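You operate a simulated robot arm through the tools that you are given. There is no shell and no other tool.

You run a simulated robot arm. Do the job below in one go: nothing can be reset, and whatever is moved stays where it is left.

Task
Set the red pulley on the spindle stand and brush oil on its middle.
Fine: Take the oil from the tin; put the brush back in its pot and the lid back on the tin. Set down upright: bar brush. A coat counts when it lies all over at full strength: go over it till it gets no stronger.
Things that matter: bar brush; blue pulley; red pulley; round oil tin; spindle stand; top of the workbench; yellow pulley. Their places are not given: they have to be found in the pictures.

Only the result counts: the job must be done as asked and must still hold three seconds after the hand-in. Knocking over, shifting, dropping, spilling or breaking anything else fails it. Lids that push on must go on centred and level and be pressed home; caps that screw on are set level and turned clockwise until they are tight.

Robot
A 7-joint arm with a two-finger parallel gripper, fixed in place. Base frame: the origin is on the floor under the middle of its stand, x ahead of it, y to its left, z up. Readings come in cm, rad, newtons and seconds.
It reaches about 147.9 cm from its shoulder. Its first joint turns from -2.897 to 2.897 rad. Payload 4.4 kg.
The tool frame sits at the grasp point between the pads (the TCP): z along the fingers, y along the line on which they close. The tips reach 2.3 cm beyond it. Largest opening 9.4 cm; finger width 3.8, thickness 1; the body of the gripper, 5.4 by 9.6 cm, starts 3.9 cm behind the TCP.
Orientation is told as [roll, pitch, yaw] about the base's x, y, z axes, in that order, counted from this pose: with the fingers straight down and closing along the base's y, the tool's x points along the base's -x, its y along +y and its z along -z.

Tools
- The arm moves only by the tool step_arm. Its argument "moves" is a list of rows, each a list of 2 entries, a list of its own where there are three numbers: the shift along the tool's x, y, z in mm, then the turn, a rotation vector about the tool's x, y, z in rad. In form: [[[x, y, z], [rx, ry, rz]], ...]. A call has 1 to 20 rows; each row shifts and turns the commanded pose from where the row before left it, along the tool's axes as they then stand. "hand" is the finger opening in mm, from 0 to 94, set as the call begins (left out, the last holds). A row lasts 0.2 s, in which the tool goes at most 5 cm and 0.15 rad; a call with a longer step from one row to the next is refused whole, and so is a gripper value outside its range. A pose out of reach is approached as far as the arm can. The call stops where the force on the tool passes 40 N (or 10 N more than at its start, if that is more) or the arm is blocked; 0.2 s more then pass. Each finger travels about 7.2 cm/s and halts on what it meets, pressing with about 26 N; the grip force reading is that of the motor and also rises with nothing between the fingers. The clock runs only during rows and for 0.2 s after the last one: add rows that do not move to give the fingers time. It gives the time, the measured TCP pose, the force on the tool (base axes), the opening and the grip force at its end, in the units of the frame above (readings bear some noise), with the torque about the TCP (base axes, N m) and any sound that the robot's microphone picked up.
- Cameras (640 x 400 px; columns grow to the right, rows downward): "scene" is fixed at [6.07, -65.48, 168.32]; the picture's right is [0.73, -0.68, 0.00], its down [-0.32, -0.34, -0.88] and it looks along [0.60, 0.64, -0.47] (base axes); focal length 330 px, centre (320, 200). "wrist" rides on the gripper at [8.6, 1.6, -7.5] in the tool frame; the picture's right is [-0.18, 0.98, 0.00], its down [-0.58, -0.11, -0.81] and it looks along [-0.79, -0.15, 0.59] (tool axes); focal length 243 px, centre (320, 200).
- grab_frame(camera): a new picture of that camera. The clock stands still meanwhile.
- pixel_to_xyz(camera, pixels): for up to 12 pixels [column, row] of the newest picture of that camera ("zoom" is the newest enlarged one), the place [x, y, z] in the base frame of the surface seen there, good to about 0.3 cm, but the place of the scene camera against the robot may be out by one fixed shift of up to 1.8 cm in any direction. The clock stands still meanwhile.
- close_up(camera, box): a new picture of the part [left, top, right, bottom] of that camera's present view, enlarged. The clock stands still meanwhile.
- finish_job(): hands the job in; it is judged then, once.

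Unless the task says otherwise, let go and move clear before handing in.

The tools are called after ">>>" as name(argument=value, ...) on one line, values as JSON. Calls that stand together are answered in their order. step_arm: Moves the arm, as the interface text tells. Its arguments: {"type":"object","properties":{"moves":{"type":"array","items":{"type":"array"}},"hand":{"type":"number"}},"required":["moves"]} The other tools are called the same way: grab_frame (camera) takes a picture; pixel_to_xyz (camera, pixels) gives the place of the surface under pixels of a picture; close_up (camera, box) takes an enlarged picture of a part of a camera's view; finish_job () hands the job in.

At the start:

```text
time_s: 0.0
tcp_pos: [71.62, -9.94, 125.71]
tcp_rot: [0.001, 0.0, 0.0]
ft_force: [0.8, -0.5, 0.4]
torque: [-0.01, 0.03, -0.03]
gripper_width: 9.41
grasp_force: 0.0
```

scene: 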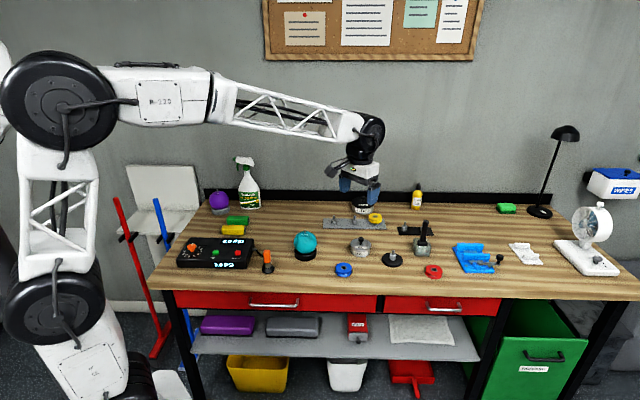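
wrist: 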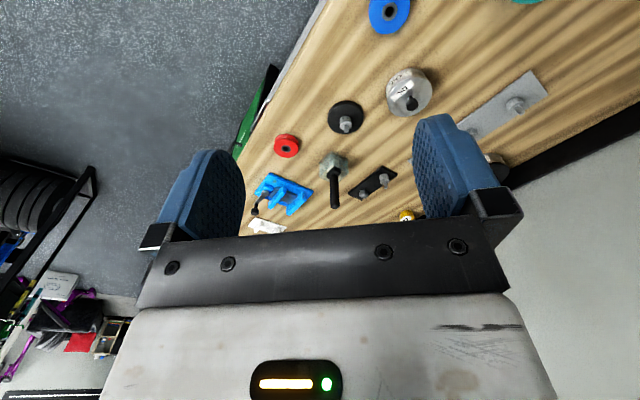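

The scene shows the red pulley near (433,271), blue at (343,270), yellow at (375,218), the tin perhaps at (361,247), a black disc with a stub at (392,259) and a brush in a pot at (423,240). I'll zoom in on these.

>>> close_up(camera="scene", box=[320, 190, 460, 290])

>>> close_up(camera="wrist", box=[230, 0, 560, 230])

```text
4.00 times, centred on (390, 240) of scene
```

zoom: 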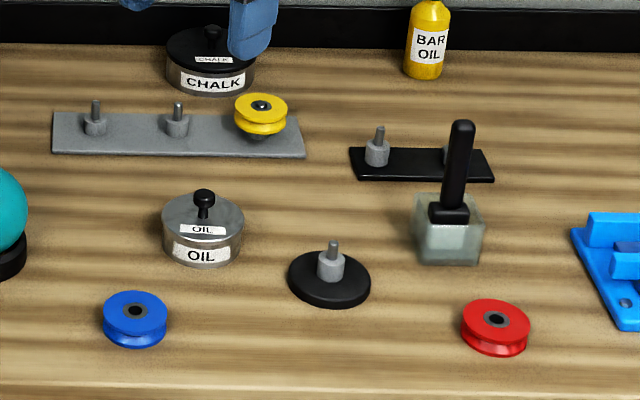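

```text
1.74 times, centred on (395, 115) of wrist
```

zoom: 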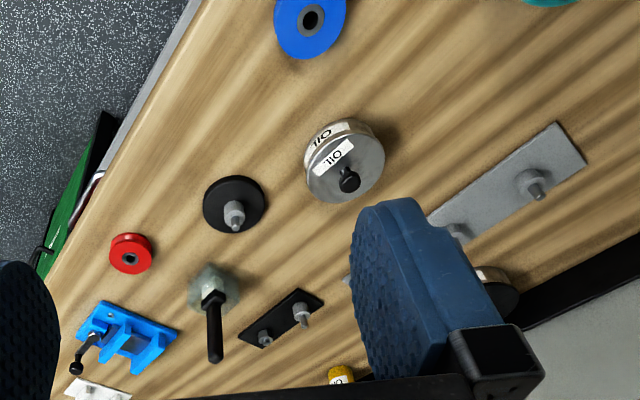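

The zoom shows the round black stand with one spindle, the OIL tin with a knobbed lid, the brush in a glass pot and the red pulley lying flat. I'll take positions of these from the wrist and scene pictures.

>>> pixel_to_xyz(camera="zoom", pixels=[[130, 257], [233, 208], [232, 225], [348, 178], [345, 205], [214, 345], [212, 298], [310, 17], [130, 237], [262, 205], [300, 300], [530, 190]])

>>> grab_frame(camera="scene")

```text
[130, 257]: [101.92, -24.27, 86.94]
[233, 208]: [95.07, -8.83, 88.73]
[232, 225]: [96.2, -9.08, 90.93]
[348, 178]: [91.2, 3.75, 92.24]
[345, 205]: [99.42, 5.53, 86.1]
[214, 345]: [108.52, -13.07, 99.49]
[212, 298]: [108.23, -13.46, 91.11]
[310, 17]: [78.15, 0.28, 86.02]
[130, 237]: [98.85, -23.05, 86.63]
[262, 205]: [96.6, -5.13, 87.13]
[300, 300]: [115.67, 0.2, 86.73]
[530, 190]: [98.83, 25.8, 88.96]
```

```text
taken
```

scene: 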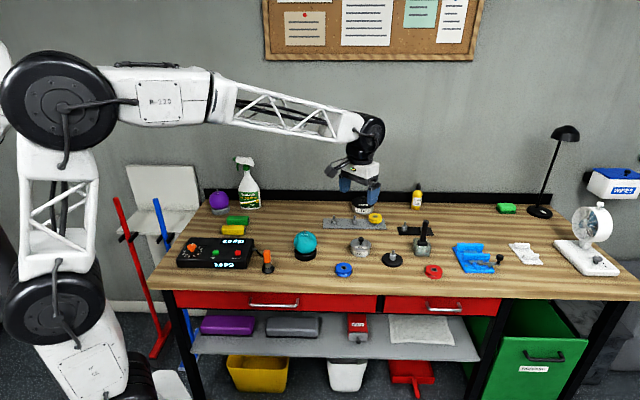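

The bench top is about z 86; the red pulley is near (101,-24), the stand near (96,-9), the tin near (91,4) and the brush near (108,-13). I'll lower the hand for a closer wrist view of all of them.

>>> step_arm(moves=[[[-17, -4, 36], [0, 0, 0]], [[-17, -4, 36], [0, 0, 0]], [[-17, -4, 36], [0, 0, 0]], [[-17, -4, 36], [0, 0, 0]], [[-16, -5, 33], [0, 0, 0]], [[0, 0, 0], [0, 0, 0]]])

>>> grab_frame(camera="wrist")

>>> grab_frame(camera="scene")

```text
time_s: 1.4
tcp_pos: [80.42, -11.76, 107.77]
tcp_rot: [0.0, 0.003, 0.0]
ft_force: [-0.4, 0.9, 0.8]
torque: [0.02, 0.01, 0.0]
gripper_width: 9.39
grasp_force: 0.1
```

```text
taken
```

wrist: 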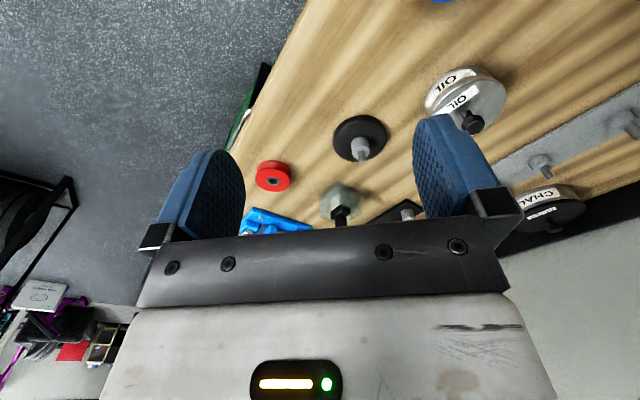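

```text
taken
```

scene: 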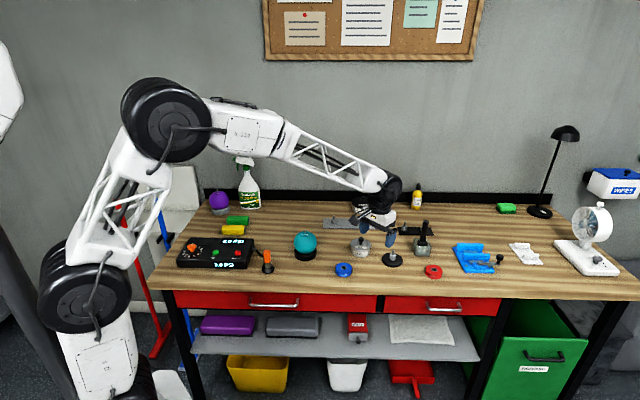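

The hand is now about 20 cm above the bench with the stand at (360,140), the pulley at (274,176) and the pot at (341,205). I'll enlarge that part and take positions.

>>> close_up(camera="wrist", box=[240, 60, 432, 240])

```text
2.22 times, centred on (336, 150) of wrist
```

zoom: 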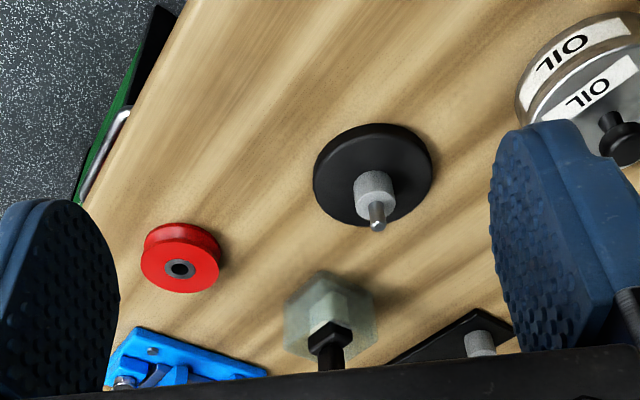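

>>> pixel_to_xyz(camera="zoom", pixels=[[180, 269], [192, 268], [143, 265], [218, 270], [180, 292], [185, 248], [376, 224], [377, 205], [375, 177], [317, 180], [430, 185], [390, 129]])

>>> pixel_to_xyz(camera="zoom", pixels=[[372, 225], [330, 332], [330, 345], [330, 360], [288, 295], [370, 290], [250, 200], [620, 147], [608, 122], [330, 285], [326, 310], [120, 370]])

```text
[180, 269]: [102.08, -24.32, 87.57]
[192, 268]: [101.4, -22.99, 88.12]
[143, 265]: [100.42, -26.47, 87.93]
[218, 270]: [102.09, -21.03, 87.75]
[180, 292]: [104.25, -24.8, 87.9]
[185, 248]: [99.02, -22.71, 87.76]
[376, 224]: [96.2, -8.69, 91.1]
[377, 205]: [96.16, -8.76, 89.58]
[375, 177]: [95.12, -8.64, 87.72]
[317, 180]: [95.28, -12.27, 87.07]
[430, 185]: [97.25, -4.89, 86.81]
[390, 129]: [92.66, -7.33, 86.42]
```

```text
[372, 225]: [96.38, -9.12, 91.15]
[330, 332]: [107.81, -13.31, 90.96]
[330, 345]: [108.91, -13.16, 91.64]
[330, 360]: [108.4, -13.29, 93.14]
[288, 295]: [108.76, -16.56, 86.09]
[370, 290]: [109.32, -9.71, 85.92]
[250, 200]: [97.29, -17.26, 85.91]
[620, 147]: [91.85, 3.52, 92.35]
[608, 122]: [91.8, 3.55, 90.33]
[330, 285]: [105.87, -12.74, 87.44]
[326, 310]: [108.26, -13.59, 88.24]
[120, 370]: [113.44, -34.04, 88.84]
```

The wrist readings put the red pulley's centre at about (101.6,-23.8) with its top at 87.9, the spindle at (96.2,-8.8) with its tip at 91.1, and the bench at 85.9. I'll go above the red pulley for a precise look.

>>> step_arm(moves=[[[-35.3, -20, 13], [0, 0, 0]], [[-35.3, -20, 13], [0, 0, 0]], [[-35.3, -20, 13], [0, 0, 0]], [[-35.3, -20, 13], [0, 0, 0]], [[-35.3, -20, 13], [0, 0, 0]], [[-35.3, -20, 13], [0, 0, 0]], [[0, 0, 0], [0, 0, 0]]])

>>> grab_frame(camera="wrist")

```text
time_s: 3.0
tcp_pos: [101.21, -24.29, 99.93]
tcp_rot: [0.0, 0.0, 0.0]
ft_force: [0.7, -0.3, 0.7]
torque: [-0.04, -0.01, 0.02]
gripper_width: 9.4
grasp_force: 0.0
```

```text
taken
```

wrist: 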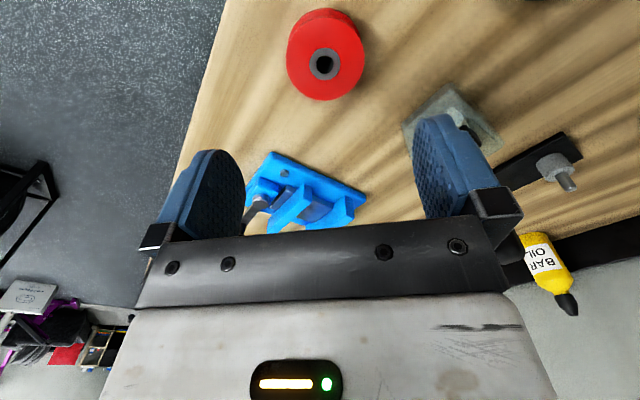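

The red pulley is at (325,62) in the wrist picture, its grey bush showing around the bore. I'll enlarge it and measure.

>>> close_up(camera="wrist", box=[260, 0, 400, 110])

```text
3.64 times, centred on (330, 55) of wrist
```

zoom: 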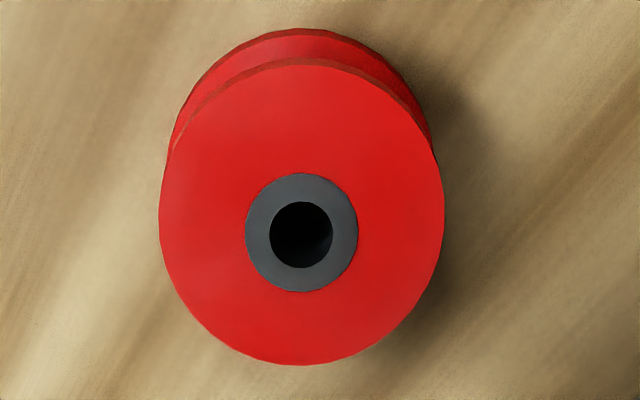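

>>> pixel_to_xyz(camera="zoom", pixels=[[252, 232], [352, 232], [302, 180], [302, 286], [165, 232], [438, 215], [300, 70], [302, 358], [190, 150], [560, 80], [275, 235], [330, 235]])

```text
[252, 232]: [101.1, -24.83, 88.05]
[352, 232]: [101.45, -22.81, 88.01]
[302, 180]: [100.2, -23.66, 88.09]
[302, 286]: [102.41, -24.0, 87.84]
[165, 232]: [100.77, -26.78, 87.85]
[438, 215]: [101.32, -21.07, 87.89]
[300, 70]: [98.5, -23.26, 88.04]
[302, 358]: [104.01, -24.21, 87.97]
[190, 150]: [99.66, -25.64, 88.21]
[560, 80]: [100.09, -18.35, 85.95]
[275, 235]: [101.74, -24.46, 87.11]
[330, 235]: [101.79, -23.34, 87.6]
```

The grey bush centre is at zoom (302,232), about (101.3,-23.8), with the pulley top at 88.0. I'll shift slightly and come down 7 cm, then check again.

>>> step_arm(moves=[[[-1.6, 3.3, 20], [0, 0, 0]], [[0, 0, 25], [0, 0, 0]], [[0, 0, 25], [0, 0, 0]], [[0, 0, 0], [0, 0, 0]]])

>>> close_up(camera="wrist", box=[240, 60, 400, 160])

>>> grab_frame(camera="wrist")

```text
time_s: 4.0
tcp_pos: [101.56, -23.69, 93.15]
tcp_rot: [0.0, 0.001, 0.001]
ft_force: [-0.7, 0.5, -1.1]
torque: [0.0, 0.02, -0.02]
gripper_width: 9.38
grasp_force: 0.1
```

```text
4.00 times, centred on (320, 110) of wrist
```

zoom: 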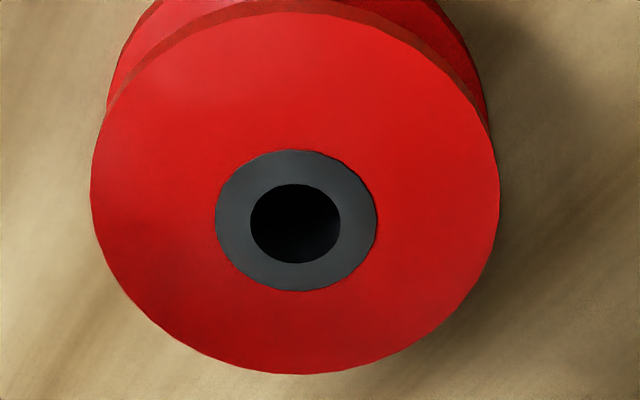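

```text
taken
```

wrist: 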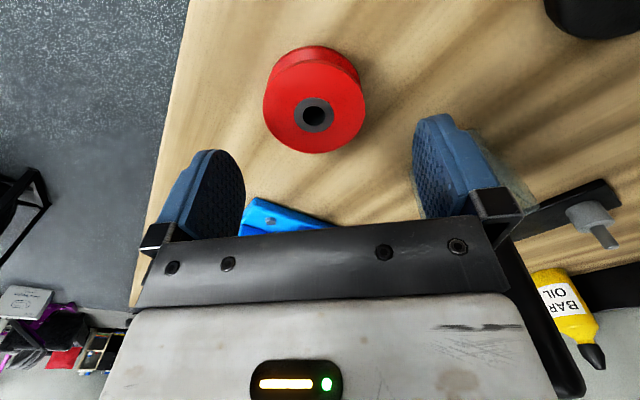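

The bush centre is now at wrist pixel (314,115). I'll wait a moment for the arm to settle and re-measure to see how consistent the readings are.

>>> step_arm(moves=[[[0, 0, 0], [0, 0, 0]], [[0, 0, 0], [0, 0, 0]], [[0, 0, 0], [0, 0, 0]]])

>>> close_up(camera="wrist", box=[240, 60, 400, 160])

>>> pixel_to_xyz(camera="zoom", pixels=[[225, 221], [367, 221], [296, 158], [296, 284], [225, 221], [367, 221], [296, 158], [296, 284], [100, 190], [490, 190], [296, 30], [296, 365]])

```text
time_s: 4.8
tcp_pos: [101.62, -23.57, 93.01]
tcp_rot: [-0.001, 0.001, 0.0]
ft_force: [-0.3, 0.9, -0.2]
torque: [0.0, 0.0, 0.02]
gripper_width: 9.42
grasp_force: 0.2
```

```text
4.00 times, centred on (320, 110) of wrist
```

zoom: 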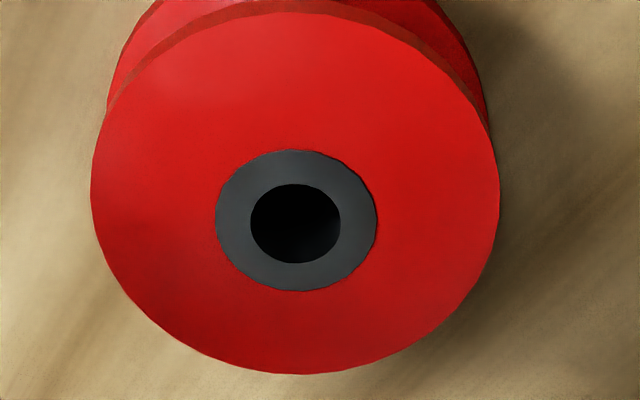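

```text
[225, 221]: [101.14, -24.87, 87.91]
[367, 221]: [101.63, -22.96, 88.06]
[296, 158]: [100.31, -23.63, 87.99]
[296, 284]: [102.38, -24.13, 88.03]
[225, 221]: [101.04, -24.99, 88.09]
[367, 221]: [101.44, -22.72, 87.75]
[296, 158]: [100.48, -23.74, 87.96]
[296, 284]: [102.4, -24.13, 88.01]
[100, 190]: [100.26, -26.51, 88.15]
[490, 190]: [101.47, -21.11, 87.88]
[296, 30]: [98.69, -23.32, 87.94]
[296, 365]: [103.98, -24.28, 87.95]
```

Averaged readings put the pulley at (101.33,-23.87) and the hand at about (101.55,-23.55). I'll correct by that offset, descend 2 cm so the tips stay just above the pulley, and check.

>>> step_arm(moves=[[[2.0, -3.4, 10], [0, 0, 0]], [[0, 0, 10], [0, 0, 0]], [[0, 0, 0], [0, 0, 0]], [[0, 0, 0], [0, 0, 0]]])

>>> close_up(camera="wrist", box=[220, 70, 420, 195])

>>> pixel_to_xyz(camera="zoom", pixels=[[320, 355], [320, 200], [60, 30], [600, 30]])

```text
time_s: 5.8
tcp_pos: [101.33, -23.98, 91.21]
tcp_rot: [0.0, 0.0, -0.001]
ft_force: [-0.3, 0.2, 0.7]
torque: [0.0, -0.01, 0.06]
gripper_width: 9.38
grasp_force: 0.0
```

```text
3.20 times, centred on (320, 132) of wrist
```

zoom: 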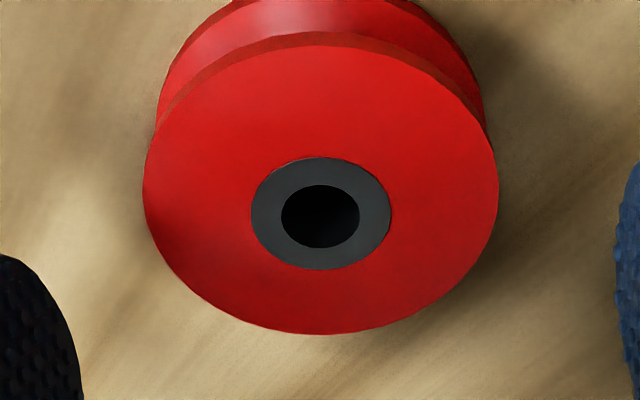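

```text
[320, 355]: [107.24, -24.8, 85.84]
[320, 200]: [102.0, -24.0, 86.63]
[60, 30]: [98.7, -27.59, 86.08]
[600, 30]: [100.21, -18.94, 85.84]
```

The bush is at zoom (320,213), which lies within 1 mm of straight below the grasp point. I'll descend 2.6 cm around the pulley and then close on it.

>>> step_arm(moves=[[[0.5, 0, 9], [0, 0, 0]], [[0, 0, 9], [0, 0, 0]], [[0, 0, 8], [0, 0, 0]], [[0, 0, 0], [0, 0, 0]], [[0, 0, 0], [0, 0, 0]]])

>>> grab_frame(camera="wrist")

```text
time_s: 7.0
tcp_pos: [101.26, -23.97, 88.7]
tcp_rot: [0.002, 0.001, 0.0]
ft_force: [-0.3, 0.2, 0.1]
torque: [0.0, -0.01, -0.01]
gripper_width: 9.4
grasp_force: 0.2
```

```text
taken
```

wrist: 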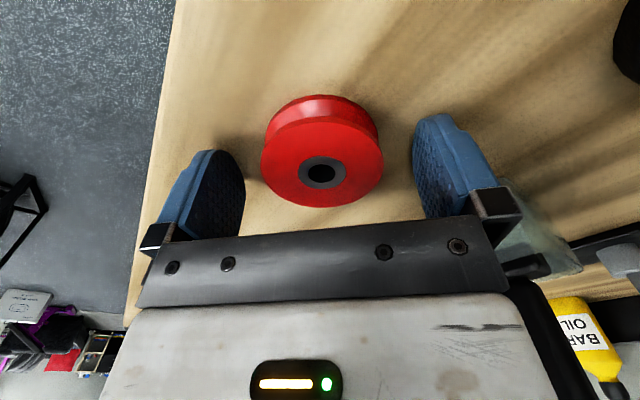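

The pulley sits between the fingers at (322,150). I'll close the fingers on it.

>>> step_arm(moves=[[[0, 0, 0], [0, 0, 0]], [[0, 0, 0], [0, 0, 0]], [[0, 0, 0], [0, 0, 0]], [[0, 0, 0], [0, 0, 0]]], hand=30)

>>> grab_frame(camera="wrist")

```text
time_s: 8.0
tcp_pos: [101.26, -23.95, 88.65]
tcp_rot: [0.0, 0.001, 0.0]
ft_force: [-0.8, 0.2, 0.2]
torque: [0.02, 0.05, 0.01]
gripper_width: 5.74
grasp_force: 25.9
```

```text
taken
```

wrist: 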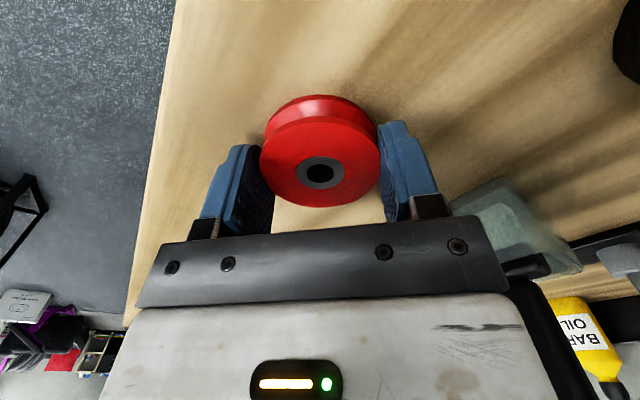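

The fingers hold the pulley at 5.74 cm with 26 N. I'll lift it 9 cm and look at it in the hand.

>>> step_arm(moves=[[[0, 0, -10], [0, 0, 0]], [[0, 0, -30], [0, 0, 0]], [[0, 0, -30], [0, 0, 0]], [[0, 0, -25], [0, 0, 0]], [[0, 0, 0], [0, 0, 0]], [[0, 0, 0], [0, 0, 0]]])

>>> close_up(camera="wrist", box=[220, 90, 420, 215])

```text
time_s: 9.4
tcp_pos: [101.08, -23.78, 98.35]
tcp_rot: [0.0, 0.0, -0.001]
ft_force: [-0.3, 0.2, -1.0]
torque: [-0.01, 0.03, 0.0]
gripper_width: 5.73
grasp_force: 25.8
```

```text
3.20 times, centred on (320, 152) of wrist
```

zoom: 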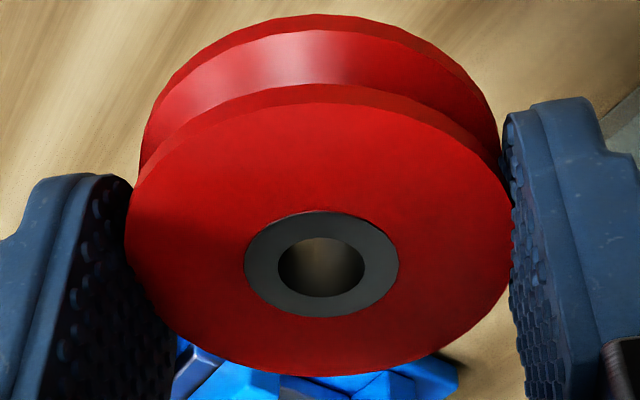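

The pulley's bush in hand is at zoom (321,264), which puts it under the grasp point within about 1 mm. I'll carry it over the spindle, high enough to keep the spindle in view.

>>> step_arm(moves=[[[8, 25, -10], [0, 0, 0]], [[12.4, 37.6, -10], [0, 0, 0]], [[12.4, 37.6, -10], [0, 0, 0]], [[12.4, 37.6, -7.5], [0, 0, 0]], [[4.3, 12.7, 0], [0, 0, 0]], [[0, 0, 0], [0, 0, 0]], [[0, 0, 0], [0, 0, 0]]])

>>> grab_frame(camera="wrist")

>>> close_up(camera="wrist", box=[240, 10, 400, 110])

```text
time_s: 11.0
tcp_pos: [96.26, -8.8, 102.09]
tcp_rot: [0.0, 0.001, -0.001]
ft_force: [0.4, 0.1, -0.1]
torque: [-0.01, 0.0, 0.0]
gripper_width: 5.74
grasp_force: 25.8
```

```text
taken
```

wrist: 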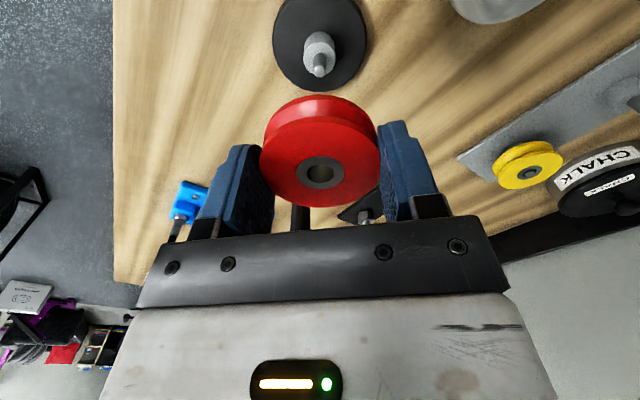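

```text
4.00 times, centred on (320, 60) of wrist
```

zoom: 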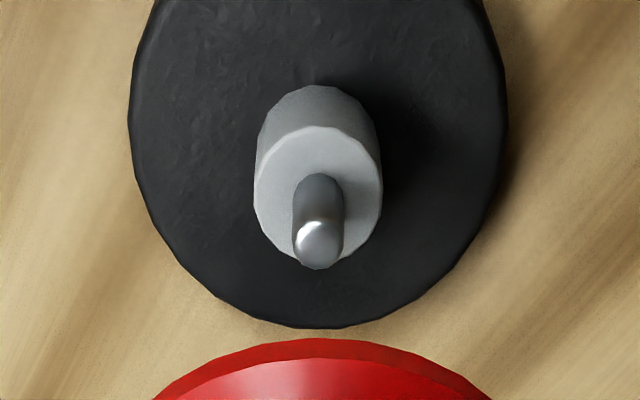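

The spindle's tip is at zoom (320,240) and its shoulder around (318,195). I'll take several points on them to fix the axis.

>>> pixel_to_xyz(camera="zoom", pixels=[[319, 240], [321, 238], [316, 242], [324, 242], [319, 246], [260, 195], [377, 195], [318, 135], [285, 145], [355, 150], [270, 240], [365, 240]])

>>> pixel_to_xyz(camera="zoom", pixels=[[319, 240], [321, 238], [316, 242], [324, 242], [319, 246], [260, 195], [377, 195], [318, 135], [298, 240], [341, 240], [136, 120], [500, 120]])

>>> step_arm(moves=[[[0, 0, 0], [0, 0, 0]]])

>>> step_arm(moves=[[[0, 0, 0], [0, 0, 0]]])

```text
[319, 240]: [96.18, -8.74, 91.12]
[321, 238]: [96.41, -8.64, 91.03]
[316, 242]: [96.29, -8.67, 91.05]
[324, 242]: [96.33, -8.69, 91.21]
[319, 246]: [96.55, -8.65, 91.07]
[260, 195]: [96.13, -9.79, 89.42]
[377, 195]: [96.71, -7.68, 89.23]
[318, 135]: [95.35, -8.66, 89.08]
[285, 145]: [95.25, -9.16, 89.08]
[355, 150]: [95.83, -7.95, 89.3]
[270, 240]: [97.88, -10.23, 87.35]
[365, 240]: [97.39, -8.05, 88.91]
```

```text
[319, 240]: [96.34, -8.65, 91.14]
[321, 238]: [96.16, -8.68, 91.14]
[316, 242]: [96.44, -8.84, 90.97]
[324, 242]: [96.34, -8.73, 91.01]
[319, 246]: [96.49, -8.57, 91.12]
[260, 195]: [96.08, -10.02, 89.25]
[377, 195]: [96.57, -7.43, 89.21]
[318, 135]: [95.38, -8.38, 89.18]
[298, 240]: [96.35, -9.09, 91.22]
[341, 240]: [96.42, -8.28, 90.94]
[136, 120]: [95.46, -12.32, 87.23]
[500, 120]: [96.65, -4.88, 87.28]
```

```text
time_s: 11.4
tcp_pos: [96.39, -8.81, 102.17]
tcp_rot: [0.001, -0.002, 0.0]
ft_force: [0.1, 0.1, 0.0]
torque: [-0.01, -0.01, -0.03]
gripper_width: 5.74
grasp_force: 26.0
```

```text
time_s: 11.8
tcp_pos: [96.34, -8.82, 102.01]
tcp_rot: [0.001, -0.001, 0.0]
ft_force: [0.2, 0.6, -1.5]
torque: [-0.01, -0.03, 0.04]
gripper_width: 5.71
grasp_force: 25.7
```

The spindle axis reads about (96.34,-8.69) with its tip at 91.1 and shoulder at 89.2, and the hand reads (96.33,-8.81). Pixel column 320 lines up for both bush and pin, so I'll descend to just above the tip and recheck.

>>> step_arm(moves=[[[-0.4, 0, 25], [0, 0, 0]], [[0, 0, 25], [0, 0, 0]], [[0, 0, 22], [0, 0, 0]], [[0, 0, 0], [0, 0, 0]], [[0, 0, 0], [0, 0, 0]]])

>>> step_arm(moves=[[[0, 0, 0], [0, 0, 0]]])

>>> step_arm(moves=[[[0, 0, 0], [0, 0, 0]]])

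>>> grab_frame(camera="wrist")

>>> close_up(camera="scene", box=[352, 220, 432, 270])

```text
time_s: 13.0
tcp_pos: [96.43, -8.83, 94.91]
tcp_rot: [0.0, -0.001, -0.001]
ft_force: [-0.7, -0.1, -0.8]
torque: [-0.01, 0.01, -0.03]
gripper_width: 5.72
grasp_force: 26.0
```

```text
time_s: 13.4
tcp_pos: [96.49, -8.8, 94.9]
tcp_rot: [-0.001, 0.002, -0.001]
ft_force: [-0.1, -0.4, -0.6]
torque: [-0.01, 0.01, 0.01]
gripper_width: 5.75
grasp_force: 26.3
```

```text
time_s: 13.8
tcp_pos: [96.49, -8.91, 94.8]
tcp_rot: [0.0, -0.001, 0.0]
ft_force: [-0.8, 0.2, -1.5]
torque: [-0.03, -0.01, -0.02]
gripper_width: 5.74
grasp_force: 26.5
```

```text
taken
```

wrist: 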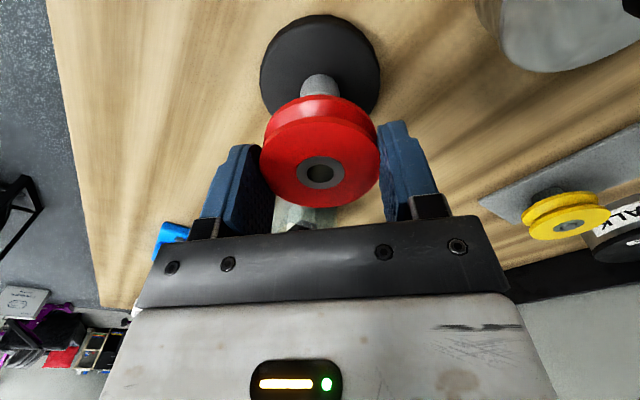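

```text
8.00 times, centred on (392, 245) of scene
```

zoom: 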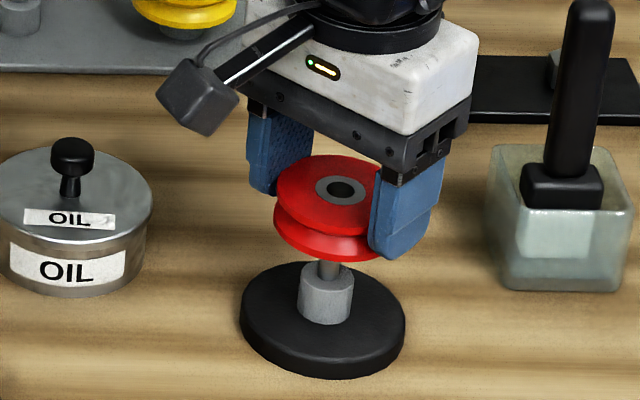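

In the scene zoom the bore at (341,190) stands in line above the pin at (328,268) within a millimetre or so. I'll make a small correction and lower in small steps onto the spindle, watching the force.

>>> step_arm(moves=[[[0.6, 0.3, 4], [0, 0, 0]], [[0, 0, 4], [0, 0, 0]], [[0, 0, 4], [0, 0, 0]], [[0, 0, 3], [0, 0, 0]], [[0, 0, 0], [0, 0, 0]]])

>>> close_up(camera="scene", box=[352, 220, 432, 270])

```text
time_s: 15.0
tcp_pos: [96.31, -9.0, 93.33]
tcp_rot: [-0.002, 0.0, 0.001]
ft_force: [-0.8, -0.2, -0.8]
torque: [-0.02, 0.0, 0.01]
gripper_width: 5.74
grasp_force: 25.6
```

```text
8.00 times, centred on (392, 245) of scene
```

zoom: 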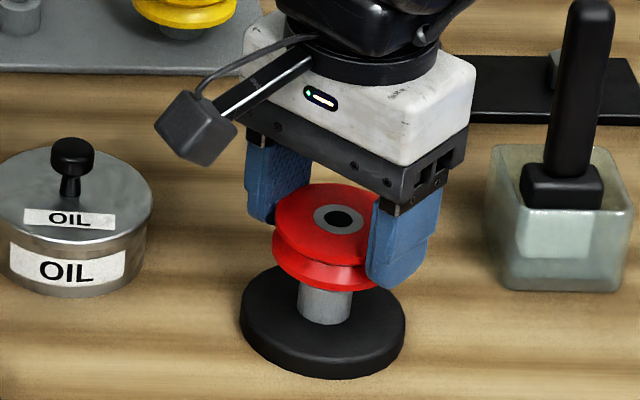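

The pulley bottom is now below the spindle tip with no force, so the pin has entered the bore. I'll lower the remaining 1.3 cm gently towards the shoulder.

>>> step_arm(moves=[[[0, 0, 3], [0, 0, 0]], [[0, 0, 3], [0, 0, 0]], [[0, 0, 3], [0, 0, 0]], [[0, 0, 2], [0, 0, 0]], [[0, 0, 1], [0, 0, 0]], [[0, 0, 0], [0, 0, 0]]])

>>> close_up(camera="scene", box=[352, 220, 432, 270])

>>> close_up(camera="wrist", box=[220, 90, 420, 215])

```text
time_s: 16.4
tcp_pos: [96.26, -8.93, 91.99]
tcp_rot: [-0.001, 0.0, 0.001]
ft_force: [-0.1, -1.2, -1.3]
torque: [-0.01, 0.02, 0.0]
gripper_width: 5.74
grasp_force: 25.8
```

```text
8.00 times, centred on (392, 245) of scene
```

zoom: 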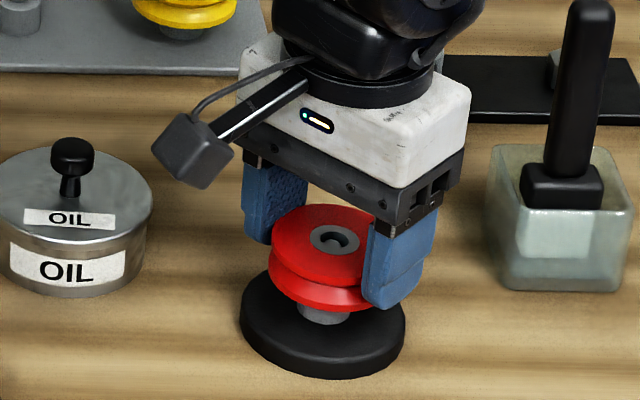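

```text
3.20 times, centred on (320, 152) of wrist
```

zoom: 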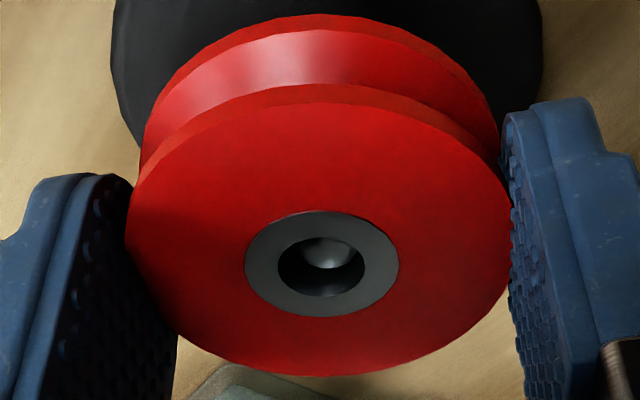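

The pin now shows inside the bore at (325,252) and there is still no load. I'll lower by single millimetres until the pulley sits on the shoulder.

>>> step_arm(moves=[[[0, 0, 1], [0, 0, 0]], [[0, 0, 0], [0, 0, 0]]])

>>> step_arm(moves=[[[0, 0, 1], [0, 0, 0]], [[0, 0, 0], [0, 0, 0]]])

>>> close_up(camera="scene", box=[352, 220, 432, 270])

```text
time_s: 17.0
tcp_pos: [96.31, -8.87, 91.88]
tcp_rot: [-0.001, -0.001, 0.001]
ft_force: [0.6, 0.6, -0.1]
torque: [-0.01, 0.02, 0.0]
gripper_width: 5.69
grasp_force: 26.1
```

```text
time_s: 17.6
tcp_pos: [96.27, -8.99, 91.8]
tcp_rot: [0.0, 0.0, -0.001]
ft_force: [0.0, 0.6, 0.0]
torque: [0.03, -0.02, -0.01]
gripper_width: 5.76
grasp_force: 25.6
```

```text
8.00 times, centred on (392, 245) of scene
```

zoom: 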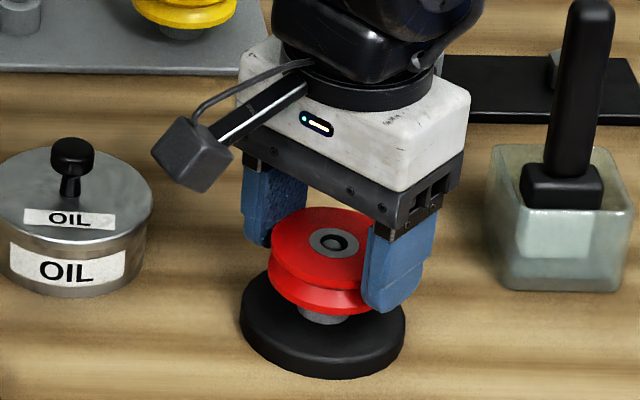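

>>> step_arm(moves=[[[0, 0, 1], [0, 0, 0]], [[0, 0, 0], [0, 0, 0]]])

>>> step_arm(moves=[[[0, 0, 1], [0, 0, 0]], [[0, 0, 0], [0, 0, 0]]])

>>> close_up(camera="wrist", box=[220, 90, 420, 215])

```text
time_s: 18.2
tcp_pos: [96.29, -8.81, 91.99]
tcp_rot: [0.001, -0.002, -0.001]
ft_force: [-1.5, 0.3, 9.5]
torque: [-0.03, 0.05, 0.03]
gripper_width: 5.71
grasp_force: 25.7
```

```text
time_s: 18.8
tcp_pos: [96.22, -8.87, 91.82]
tcp_rot: [0.0, -0.003, 0.001]
ft_force: [2.6, -4.6, 14.4]
torque: [-0.11, -0.09, 0.02]
gripper_width: 5.7
grasp_force: 25.4
```

```text
3.20 times, centred on (320, 152) of wrist
```

zoom: 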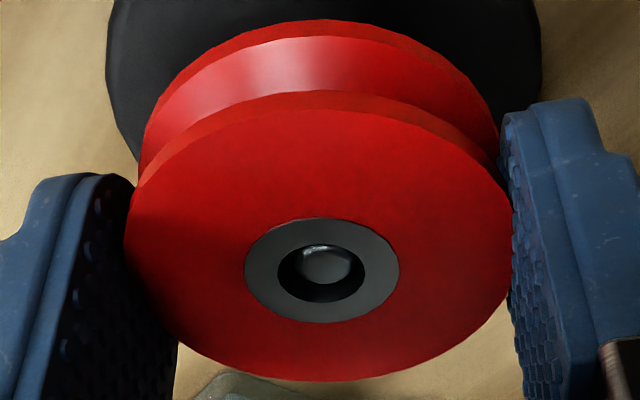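

The force rose to 14 N upward, so the pulley is seated on the shoulder with the pin showing in the bore. I'll ease the load, open the fingers and rise clear.

>>> step_arm(moves=[[[0, 0, -1], [0, 0, 0]], [[0, 0, 0], [0, 0, 0]]])

>>> step_arm(moves=[[[0, 0, 0], [0, 0, 0]], [[0, 0, 0], [0, 0, 0]], [[0, 0, 0], [0, 0, 0]]], hand=80)

>>> close_up(camera="scene", box=[352, 220, 432, 270])

```text
time_s: 19.4
tcp_pos: [96.27, -8.9, 91.75]
tcp_rot: [0.001, 0.001, -0.001]
ft_force: [-3.6, 0.1, 9.6]
torque: [-0.02, 0.03, 0.02]
gripper_width: 5.65
grasp_force: 25.6
```

```text
time_s: 20.2
tcp_pos: [96.3, -8.89, 91.72]
tcp_rot: [0.001, 0.0, 0.001]
ft_force: [-0.3, 1.3, 0.2]
torque: [-0.01, 0.0, -0.02]
gripper_width: 8.01
grasp_force: 0.1
```

```text
8.00 times, centred on (392, 245) of scene
```

zoom: 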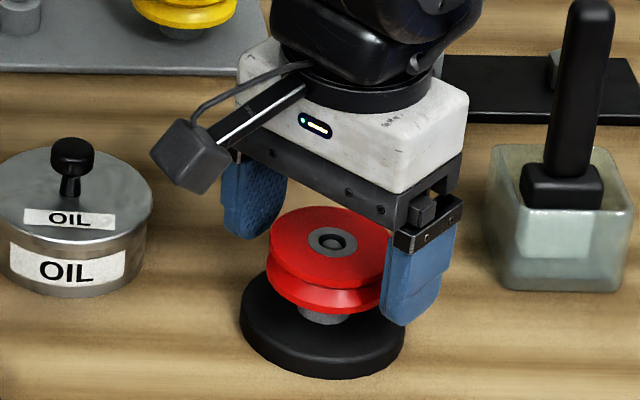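

The pulley stands free on the spindle and the hand reads no load. I'll rise straight up and go over to the oil tin.

>>> step_arm(moves=[[[0, 0, -20], [0, 0, 0]], [[0, 0, -40], [0, 0, 0]], [[0, 0, -40], [0, 0, 0]], [[15, 40, -10], [0, 0, 0]], [[15, 42, 0], [0, 0, 0]], [[15, 42, 0], [0, 0, 0]], [[0, 0, 0], [0, 0, 0]], [[0, 0, 0], [0, 0, 0]]])

>>> grab_frame(camera="wrist")

>>> close_up(camera="scene", box=[320, 190, 460, 290])

```text
time_s: 22.0
tcp_pos: [91.7, 3.67, 102.57]
tcp_rot: [-0.001, 0.0, 0.0]
ft_force: [0.2, 0.4, 0.6]
torque: [-0.01, -0.04, -0.03]
gripper_width: 8.01
grasp_force: 0.1
```

```text
taken
```

wrist: 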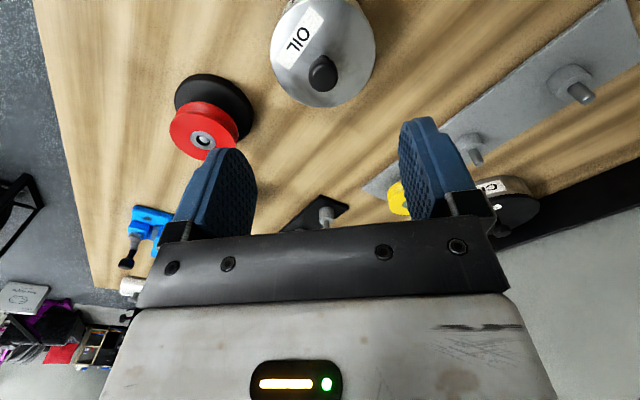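

```text
4.00 times, centred on (390, 240) of scene
```

zoom: 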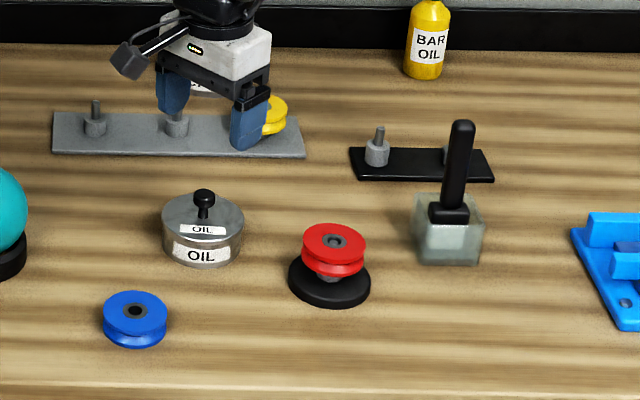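

The pulley is on the round stand as wanted, and the tin's lid with its knob is at wrist (323,72). I'll enlarge the tin and measure the knob and lid.

>>> close_up(camera="wrist", box=[250, 0, 410, 110])

```text
3.64 times, centred on (330, 55) of wrist
```

zoom: 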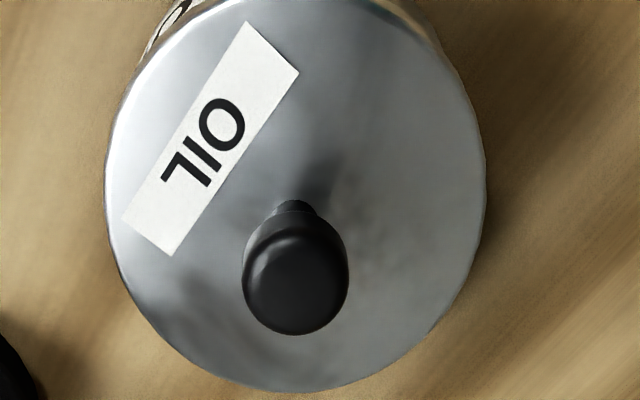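

>>> pixel_to_xyz(camera="zoom", pixels=[[295, 280], [290, 275], [300, 285], [250, 280], [342, 280], [295, 325], [112, 190], [482, 190], [280, 385], [400, 100], [150, 300], [295, 207]])

>>> pixel_to_xyz(camera="zoom", pixels=[[295, 280], [290, 275], [300, 285], [295, 270], [310, 275], [280, 280], [112, 190], [482, 190], [280, 385], [600, 100], [440, 300], [295, 203]])

>>> step_arm(moves=[[[0, 0, 0], [0, 0, 0]]])

>>> step_arm(moves=[[[0, 0, 0], [0, 0, 0]]])

```text
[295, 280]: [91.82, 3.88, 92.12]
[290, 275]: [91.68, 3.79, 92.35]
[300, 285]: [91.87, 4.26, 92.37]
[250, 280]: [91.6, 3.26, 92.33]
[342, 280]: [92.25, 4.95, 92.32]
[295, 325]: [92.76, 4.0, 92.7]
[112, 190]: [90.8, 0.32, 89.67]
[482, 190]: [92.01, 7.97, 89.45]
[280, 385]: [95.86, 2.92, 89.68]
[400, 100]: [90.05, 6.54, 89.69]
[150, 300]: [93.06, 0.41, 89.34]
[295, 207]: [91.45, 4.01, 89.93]
```

```text
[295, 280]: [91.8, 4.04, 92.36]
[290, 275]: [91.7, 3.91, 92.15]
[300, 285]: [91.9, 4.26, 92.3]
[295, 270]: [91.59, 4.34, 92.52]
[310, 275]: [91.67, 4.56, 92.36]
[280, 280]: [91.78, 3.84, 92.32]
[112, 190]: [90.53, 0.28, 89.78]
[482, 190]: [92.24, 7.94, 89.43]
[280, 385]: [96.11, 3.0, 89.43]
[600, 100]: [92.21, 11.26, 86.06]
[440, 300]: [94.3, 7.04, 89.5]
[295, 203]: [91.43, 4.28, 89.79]
```

```text
time_s: 22.4
tcp_pos: [91.7, 3.68, 102.66]
tcp_rot: [0.0, 0.001, 0.0]
ft_force: [0.2, 0.8, -0.3]
torque: [-0.01, 0.0, -0.01]
gripper_width: 7.99
grasp_force: 0.2
```

```text
time_s: 22.8
tcp_pos: [91.62, 3.78, 102.46]
tcp_rot: [0.0, -0.001, -0.001]
ft_force: [-0.5, 0.3, 0.1]
torque: [0.0, 0.01, 0.0]
gripper_width: 8.01
grasp_force: 0.0
```

The knob's centre comes out near (91.9,3.95) with its top at 92.35 and the lid face at 89.6. Before lifting the lid I'll check the free bench area towards the front edge in the scene picture.

>>> close_up(camera="scene", box=[320, 190, 460, 290])

>>> pixel_to_xyz(camera="zoom", pixels=[[135, 310], [333, 241], [204, 193], [230, 320], [230, 375], [340, 375], [460, 125], [500, 330], [250, 300], [30, 200], [450, 300], [420, 340]])

```text
4.00 times, centred on (390, 240) of scene
```

zoom: 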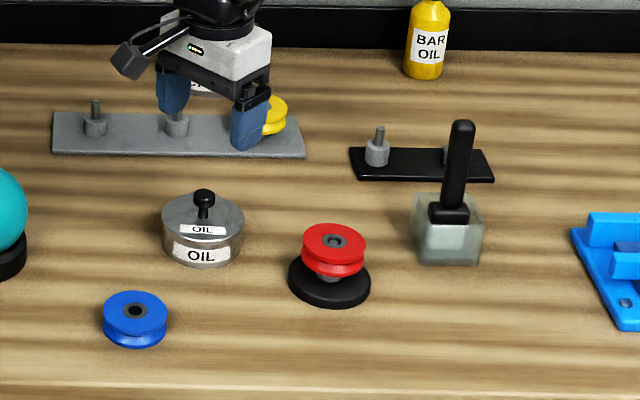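

```text
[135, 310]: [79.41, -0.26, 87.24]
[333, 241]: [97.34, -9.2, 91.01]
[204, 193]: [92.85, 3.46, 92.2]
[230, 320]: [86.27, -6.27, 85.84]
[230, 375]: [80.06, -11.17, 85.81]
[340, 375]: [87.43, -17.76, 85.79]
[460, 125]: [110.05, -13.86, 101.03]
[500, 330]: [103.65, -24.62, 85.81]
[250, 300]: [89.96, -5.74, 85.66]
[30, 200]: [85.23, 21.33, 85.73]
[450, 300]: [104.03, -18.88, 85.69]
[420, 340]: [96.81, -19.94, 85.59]
```

The scene picture is offset by about (+1.0,-0.45), and there is a clear patch near (85,-7.5) for the lid. I'll centre over the knob and descend most of the way.

>>> step_arm(moves=[[[-2.2, 2.2, 20], [0, 0, 0]], [[0, 0, 25], [0, 0, 0]], [[0, 0, 25], [0, 0, 0]], [[0, 0, 0], [0, 0, 0]], [[0, 0, 0], [0, 0, 0]]], hand=50)

>>> close_up(camera="wrist", box=[240, 80, 400, 180])

>>> step_arm(moves=[[[0, 0, 0], [0, 0, 0]]])

```text
time_s: 24.0
tcp_pos: [91.86, 3.73, 95.56]
tcp_rot: [-0.001, 0.0, 0.001]
ft_force: [-0.5, 0.0, 0.8]
torque: [-0.01, -0.01, -0.01]
gripper_width: 4.99
grasp_force: 0.0
```

```text
4.00 times, centred on (320, 130) of wrist
```

zoom: 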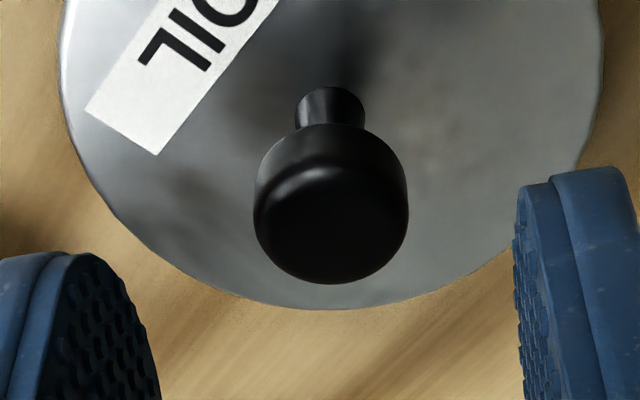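

```text
time_s: 24.4
tcp_pos: [91.93, 3.79, 95.68]
tcp_rot: [-0.001, 0.001, -0.001]
ft_force: [-0.1, -0.4, 0.5]
torque: [0.0, 0.0, -0.02]
gripper_width: 5.0
grasp_force: 0.0
```

The knob's top is at zoom (331,220), about 1.6 mm to the side of the grasp line. I'll correct, descend 3 cm and close on the knob.

>>> step_arm(moves=[[[0.4, 1.6, 10], [0, 0, 0]], [[0, 0, 10], [0, 0, 0]], [[0, 0, 10], [0, 0, 0]], [[0, 0, 0], [0, 0, 0]], [[0, 0, 0], [0, 0, 0]]])

>>> grab_frame(camera="wrist")

>>> close_up(camera="scene", box=[320, 215, 400, 265])

```text
time_s: 25.6
tcp_pos: [91.96, 3.73, 92.74]
tcp_rot: [0.0, 0.0, -0.001]
ft_force: [-0.9, -0.1, 0.6]
torque: [-0.01, 0.0, -0.01]
gripper_width: 5.0
grasp_force: 0.1
```

```text
taken
```

wrist: 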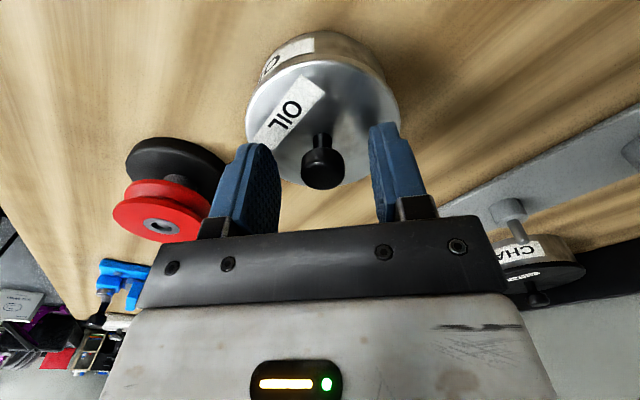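

```text
8.00 times, centred on (360, 240) of scene
```

zoom: 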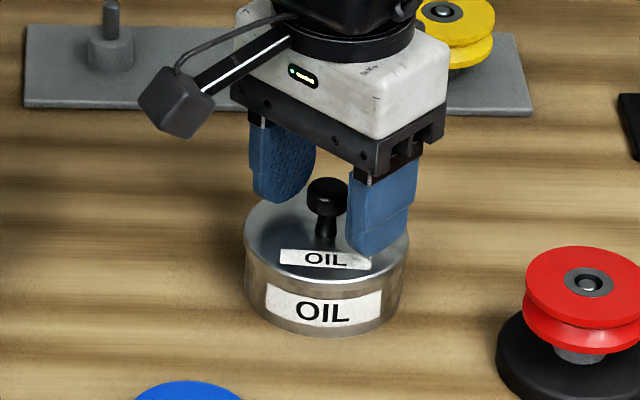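

The knob at (322,170) sits midway between the fingers at (275,190) and (372,185). I'll close on it.

>>> step_arm(moves=[[[0, 0, 2], [0, 0, 0]], [[0, 0, 0], [0, 0, 0]], [[0, 0, 0], [0, 0, 0]], [[0, 0, 0], [0, 0, 0]]], hand=10)

>>> step_arm(moves=[[[0, 0, -3], [0, 0, 0]], [[0, 0, -3], [0, 0, 0]], [[0, 0, -3], [0, 0, 0]], [[0, 0, 0], [0, 0, 0]]])

>>> close_up(camera="scene", box=[320, 215, 400, 265])

```text
time_s: 26.6
tcp_pos: [91.98, 3.74, 92.46]
tcp_rot: [0.001, 0.0, -0.001]
ft_force: [-0.4, 7.9, 7.9]
torque: [0.07, 0.01, 0.05]
gripper_width: 2.02
grasp_force: 26.1
```

```text
time_s: 27.6
tcp_pos: [91.8, 3.85, 93.26]
tcp_rot: [0.001, 0.0, 0.0]
ft_force: [0.4, -0.8, 0.1]
torque: [0.01, 0.03, -0.02]
gripper_width: 2.03
grasp_force: 25.5
heard: snap
```

```text
8.00 times, centred on (360, 240) of scene
```

zoom: 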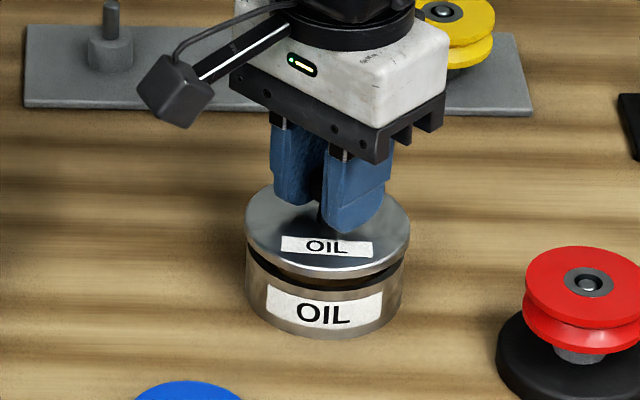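

A snap was heard and the scene zoom shows the lid coming off level. I'll lift it straight up and look at the open tin.

>>> step_arm(moves=[[[0, 0, -15], [0, 0, 0]], [[0, 0, -30], [0, 0, 0]], [[0, 0, -30], [0, 0, 0]], [[0, 0, -15], [0, 0, 0]], [[0, 0, 0], [0, 0, 0]], [[0, 0, 0], [0, 0, 0]]])

>>> close_up(camera="scene", box=[320, 205, 416, 265])

>>> grab_frame(camera="wrist")

```text
time_s: 29.0
tcp_pos: [91.96, 3.98, 102.47]
tcp_rot: [-0.001, 0.0, -0.002]
ft_force: [-0.4, 0.4, 0.3]
torque: [0.0, -0.01, -0.03]
gripper_width: 2.0
grasp_force: 26.1
```

```text
6.67 times, centred on (368, 235) of scene
```

zoom: 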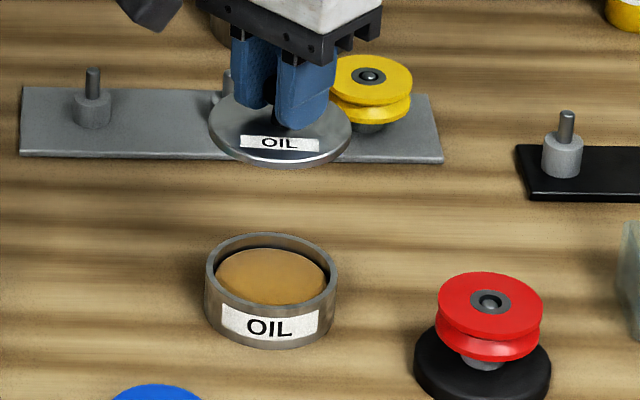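

```text
taken
```

wrist: 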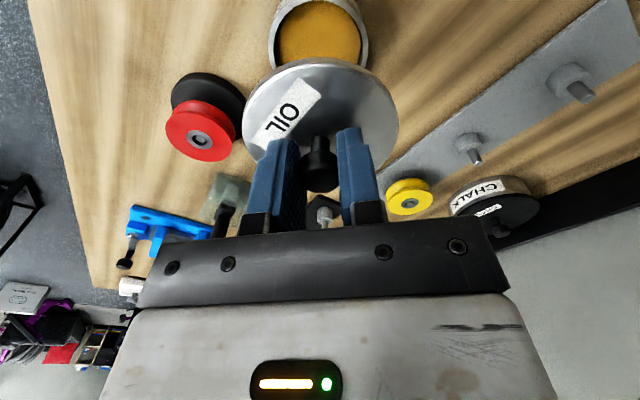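

The tin is open with amber oil inside at zoom (272,275), and the lid hangs level in the hand. I'll carry the lid to the clear patch near (85,-7.5).

>>> step_arm(moves=[[[10, -18, 0], [0, 0, 0]], [[20, -34, 0], [0, 0, 0]], [[20, -34, 0], [0, 0, 0]], [[17, -28, 0], [0, 0, 0]], [[0, 0, 20], [0, 0, 0]], [[0, 0, 30], [0, 0, 0]], [[0, 0, 20], [0, 0, 0]], [[0, 0, 0], [0, 0, 0]], [[0, 0, 0], [0, 0, 0]]])

>>> close_up(camera="scene", box=[310, 210, 420, 280])

>>> grab_frame(camera="wrist")

```text
time_s: 31.0
tcp_pos: [85.21, -7.71, 95.69]
tcp_rot: [0.0, 0.0, 0.002]
ft_force: [-0.5, 0.3, -0.8]
torque: [-0.04, 0.02, 0.0]
gripper_width: 2.04
grasp_force: 25.7
```

```text
5.71 times, centred on (365, 245) of scene
```

zoom: 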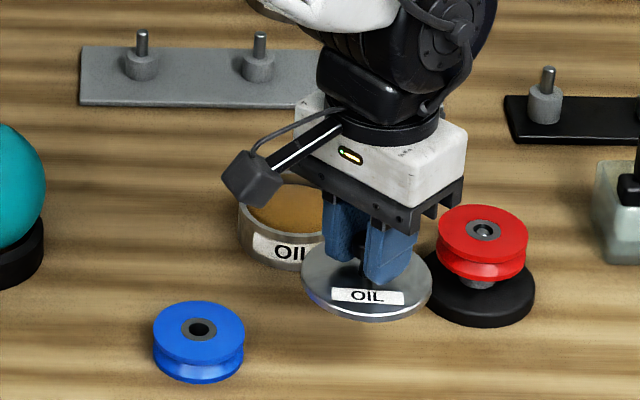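

```text
taken
```

wrist: 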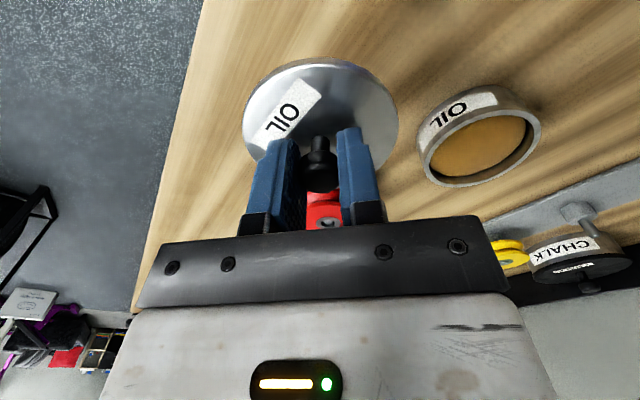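

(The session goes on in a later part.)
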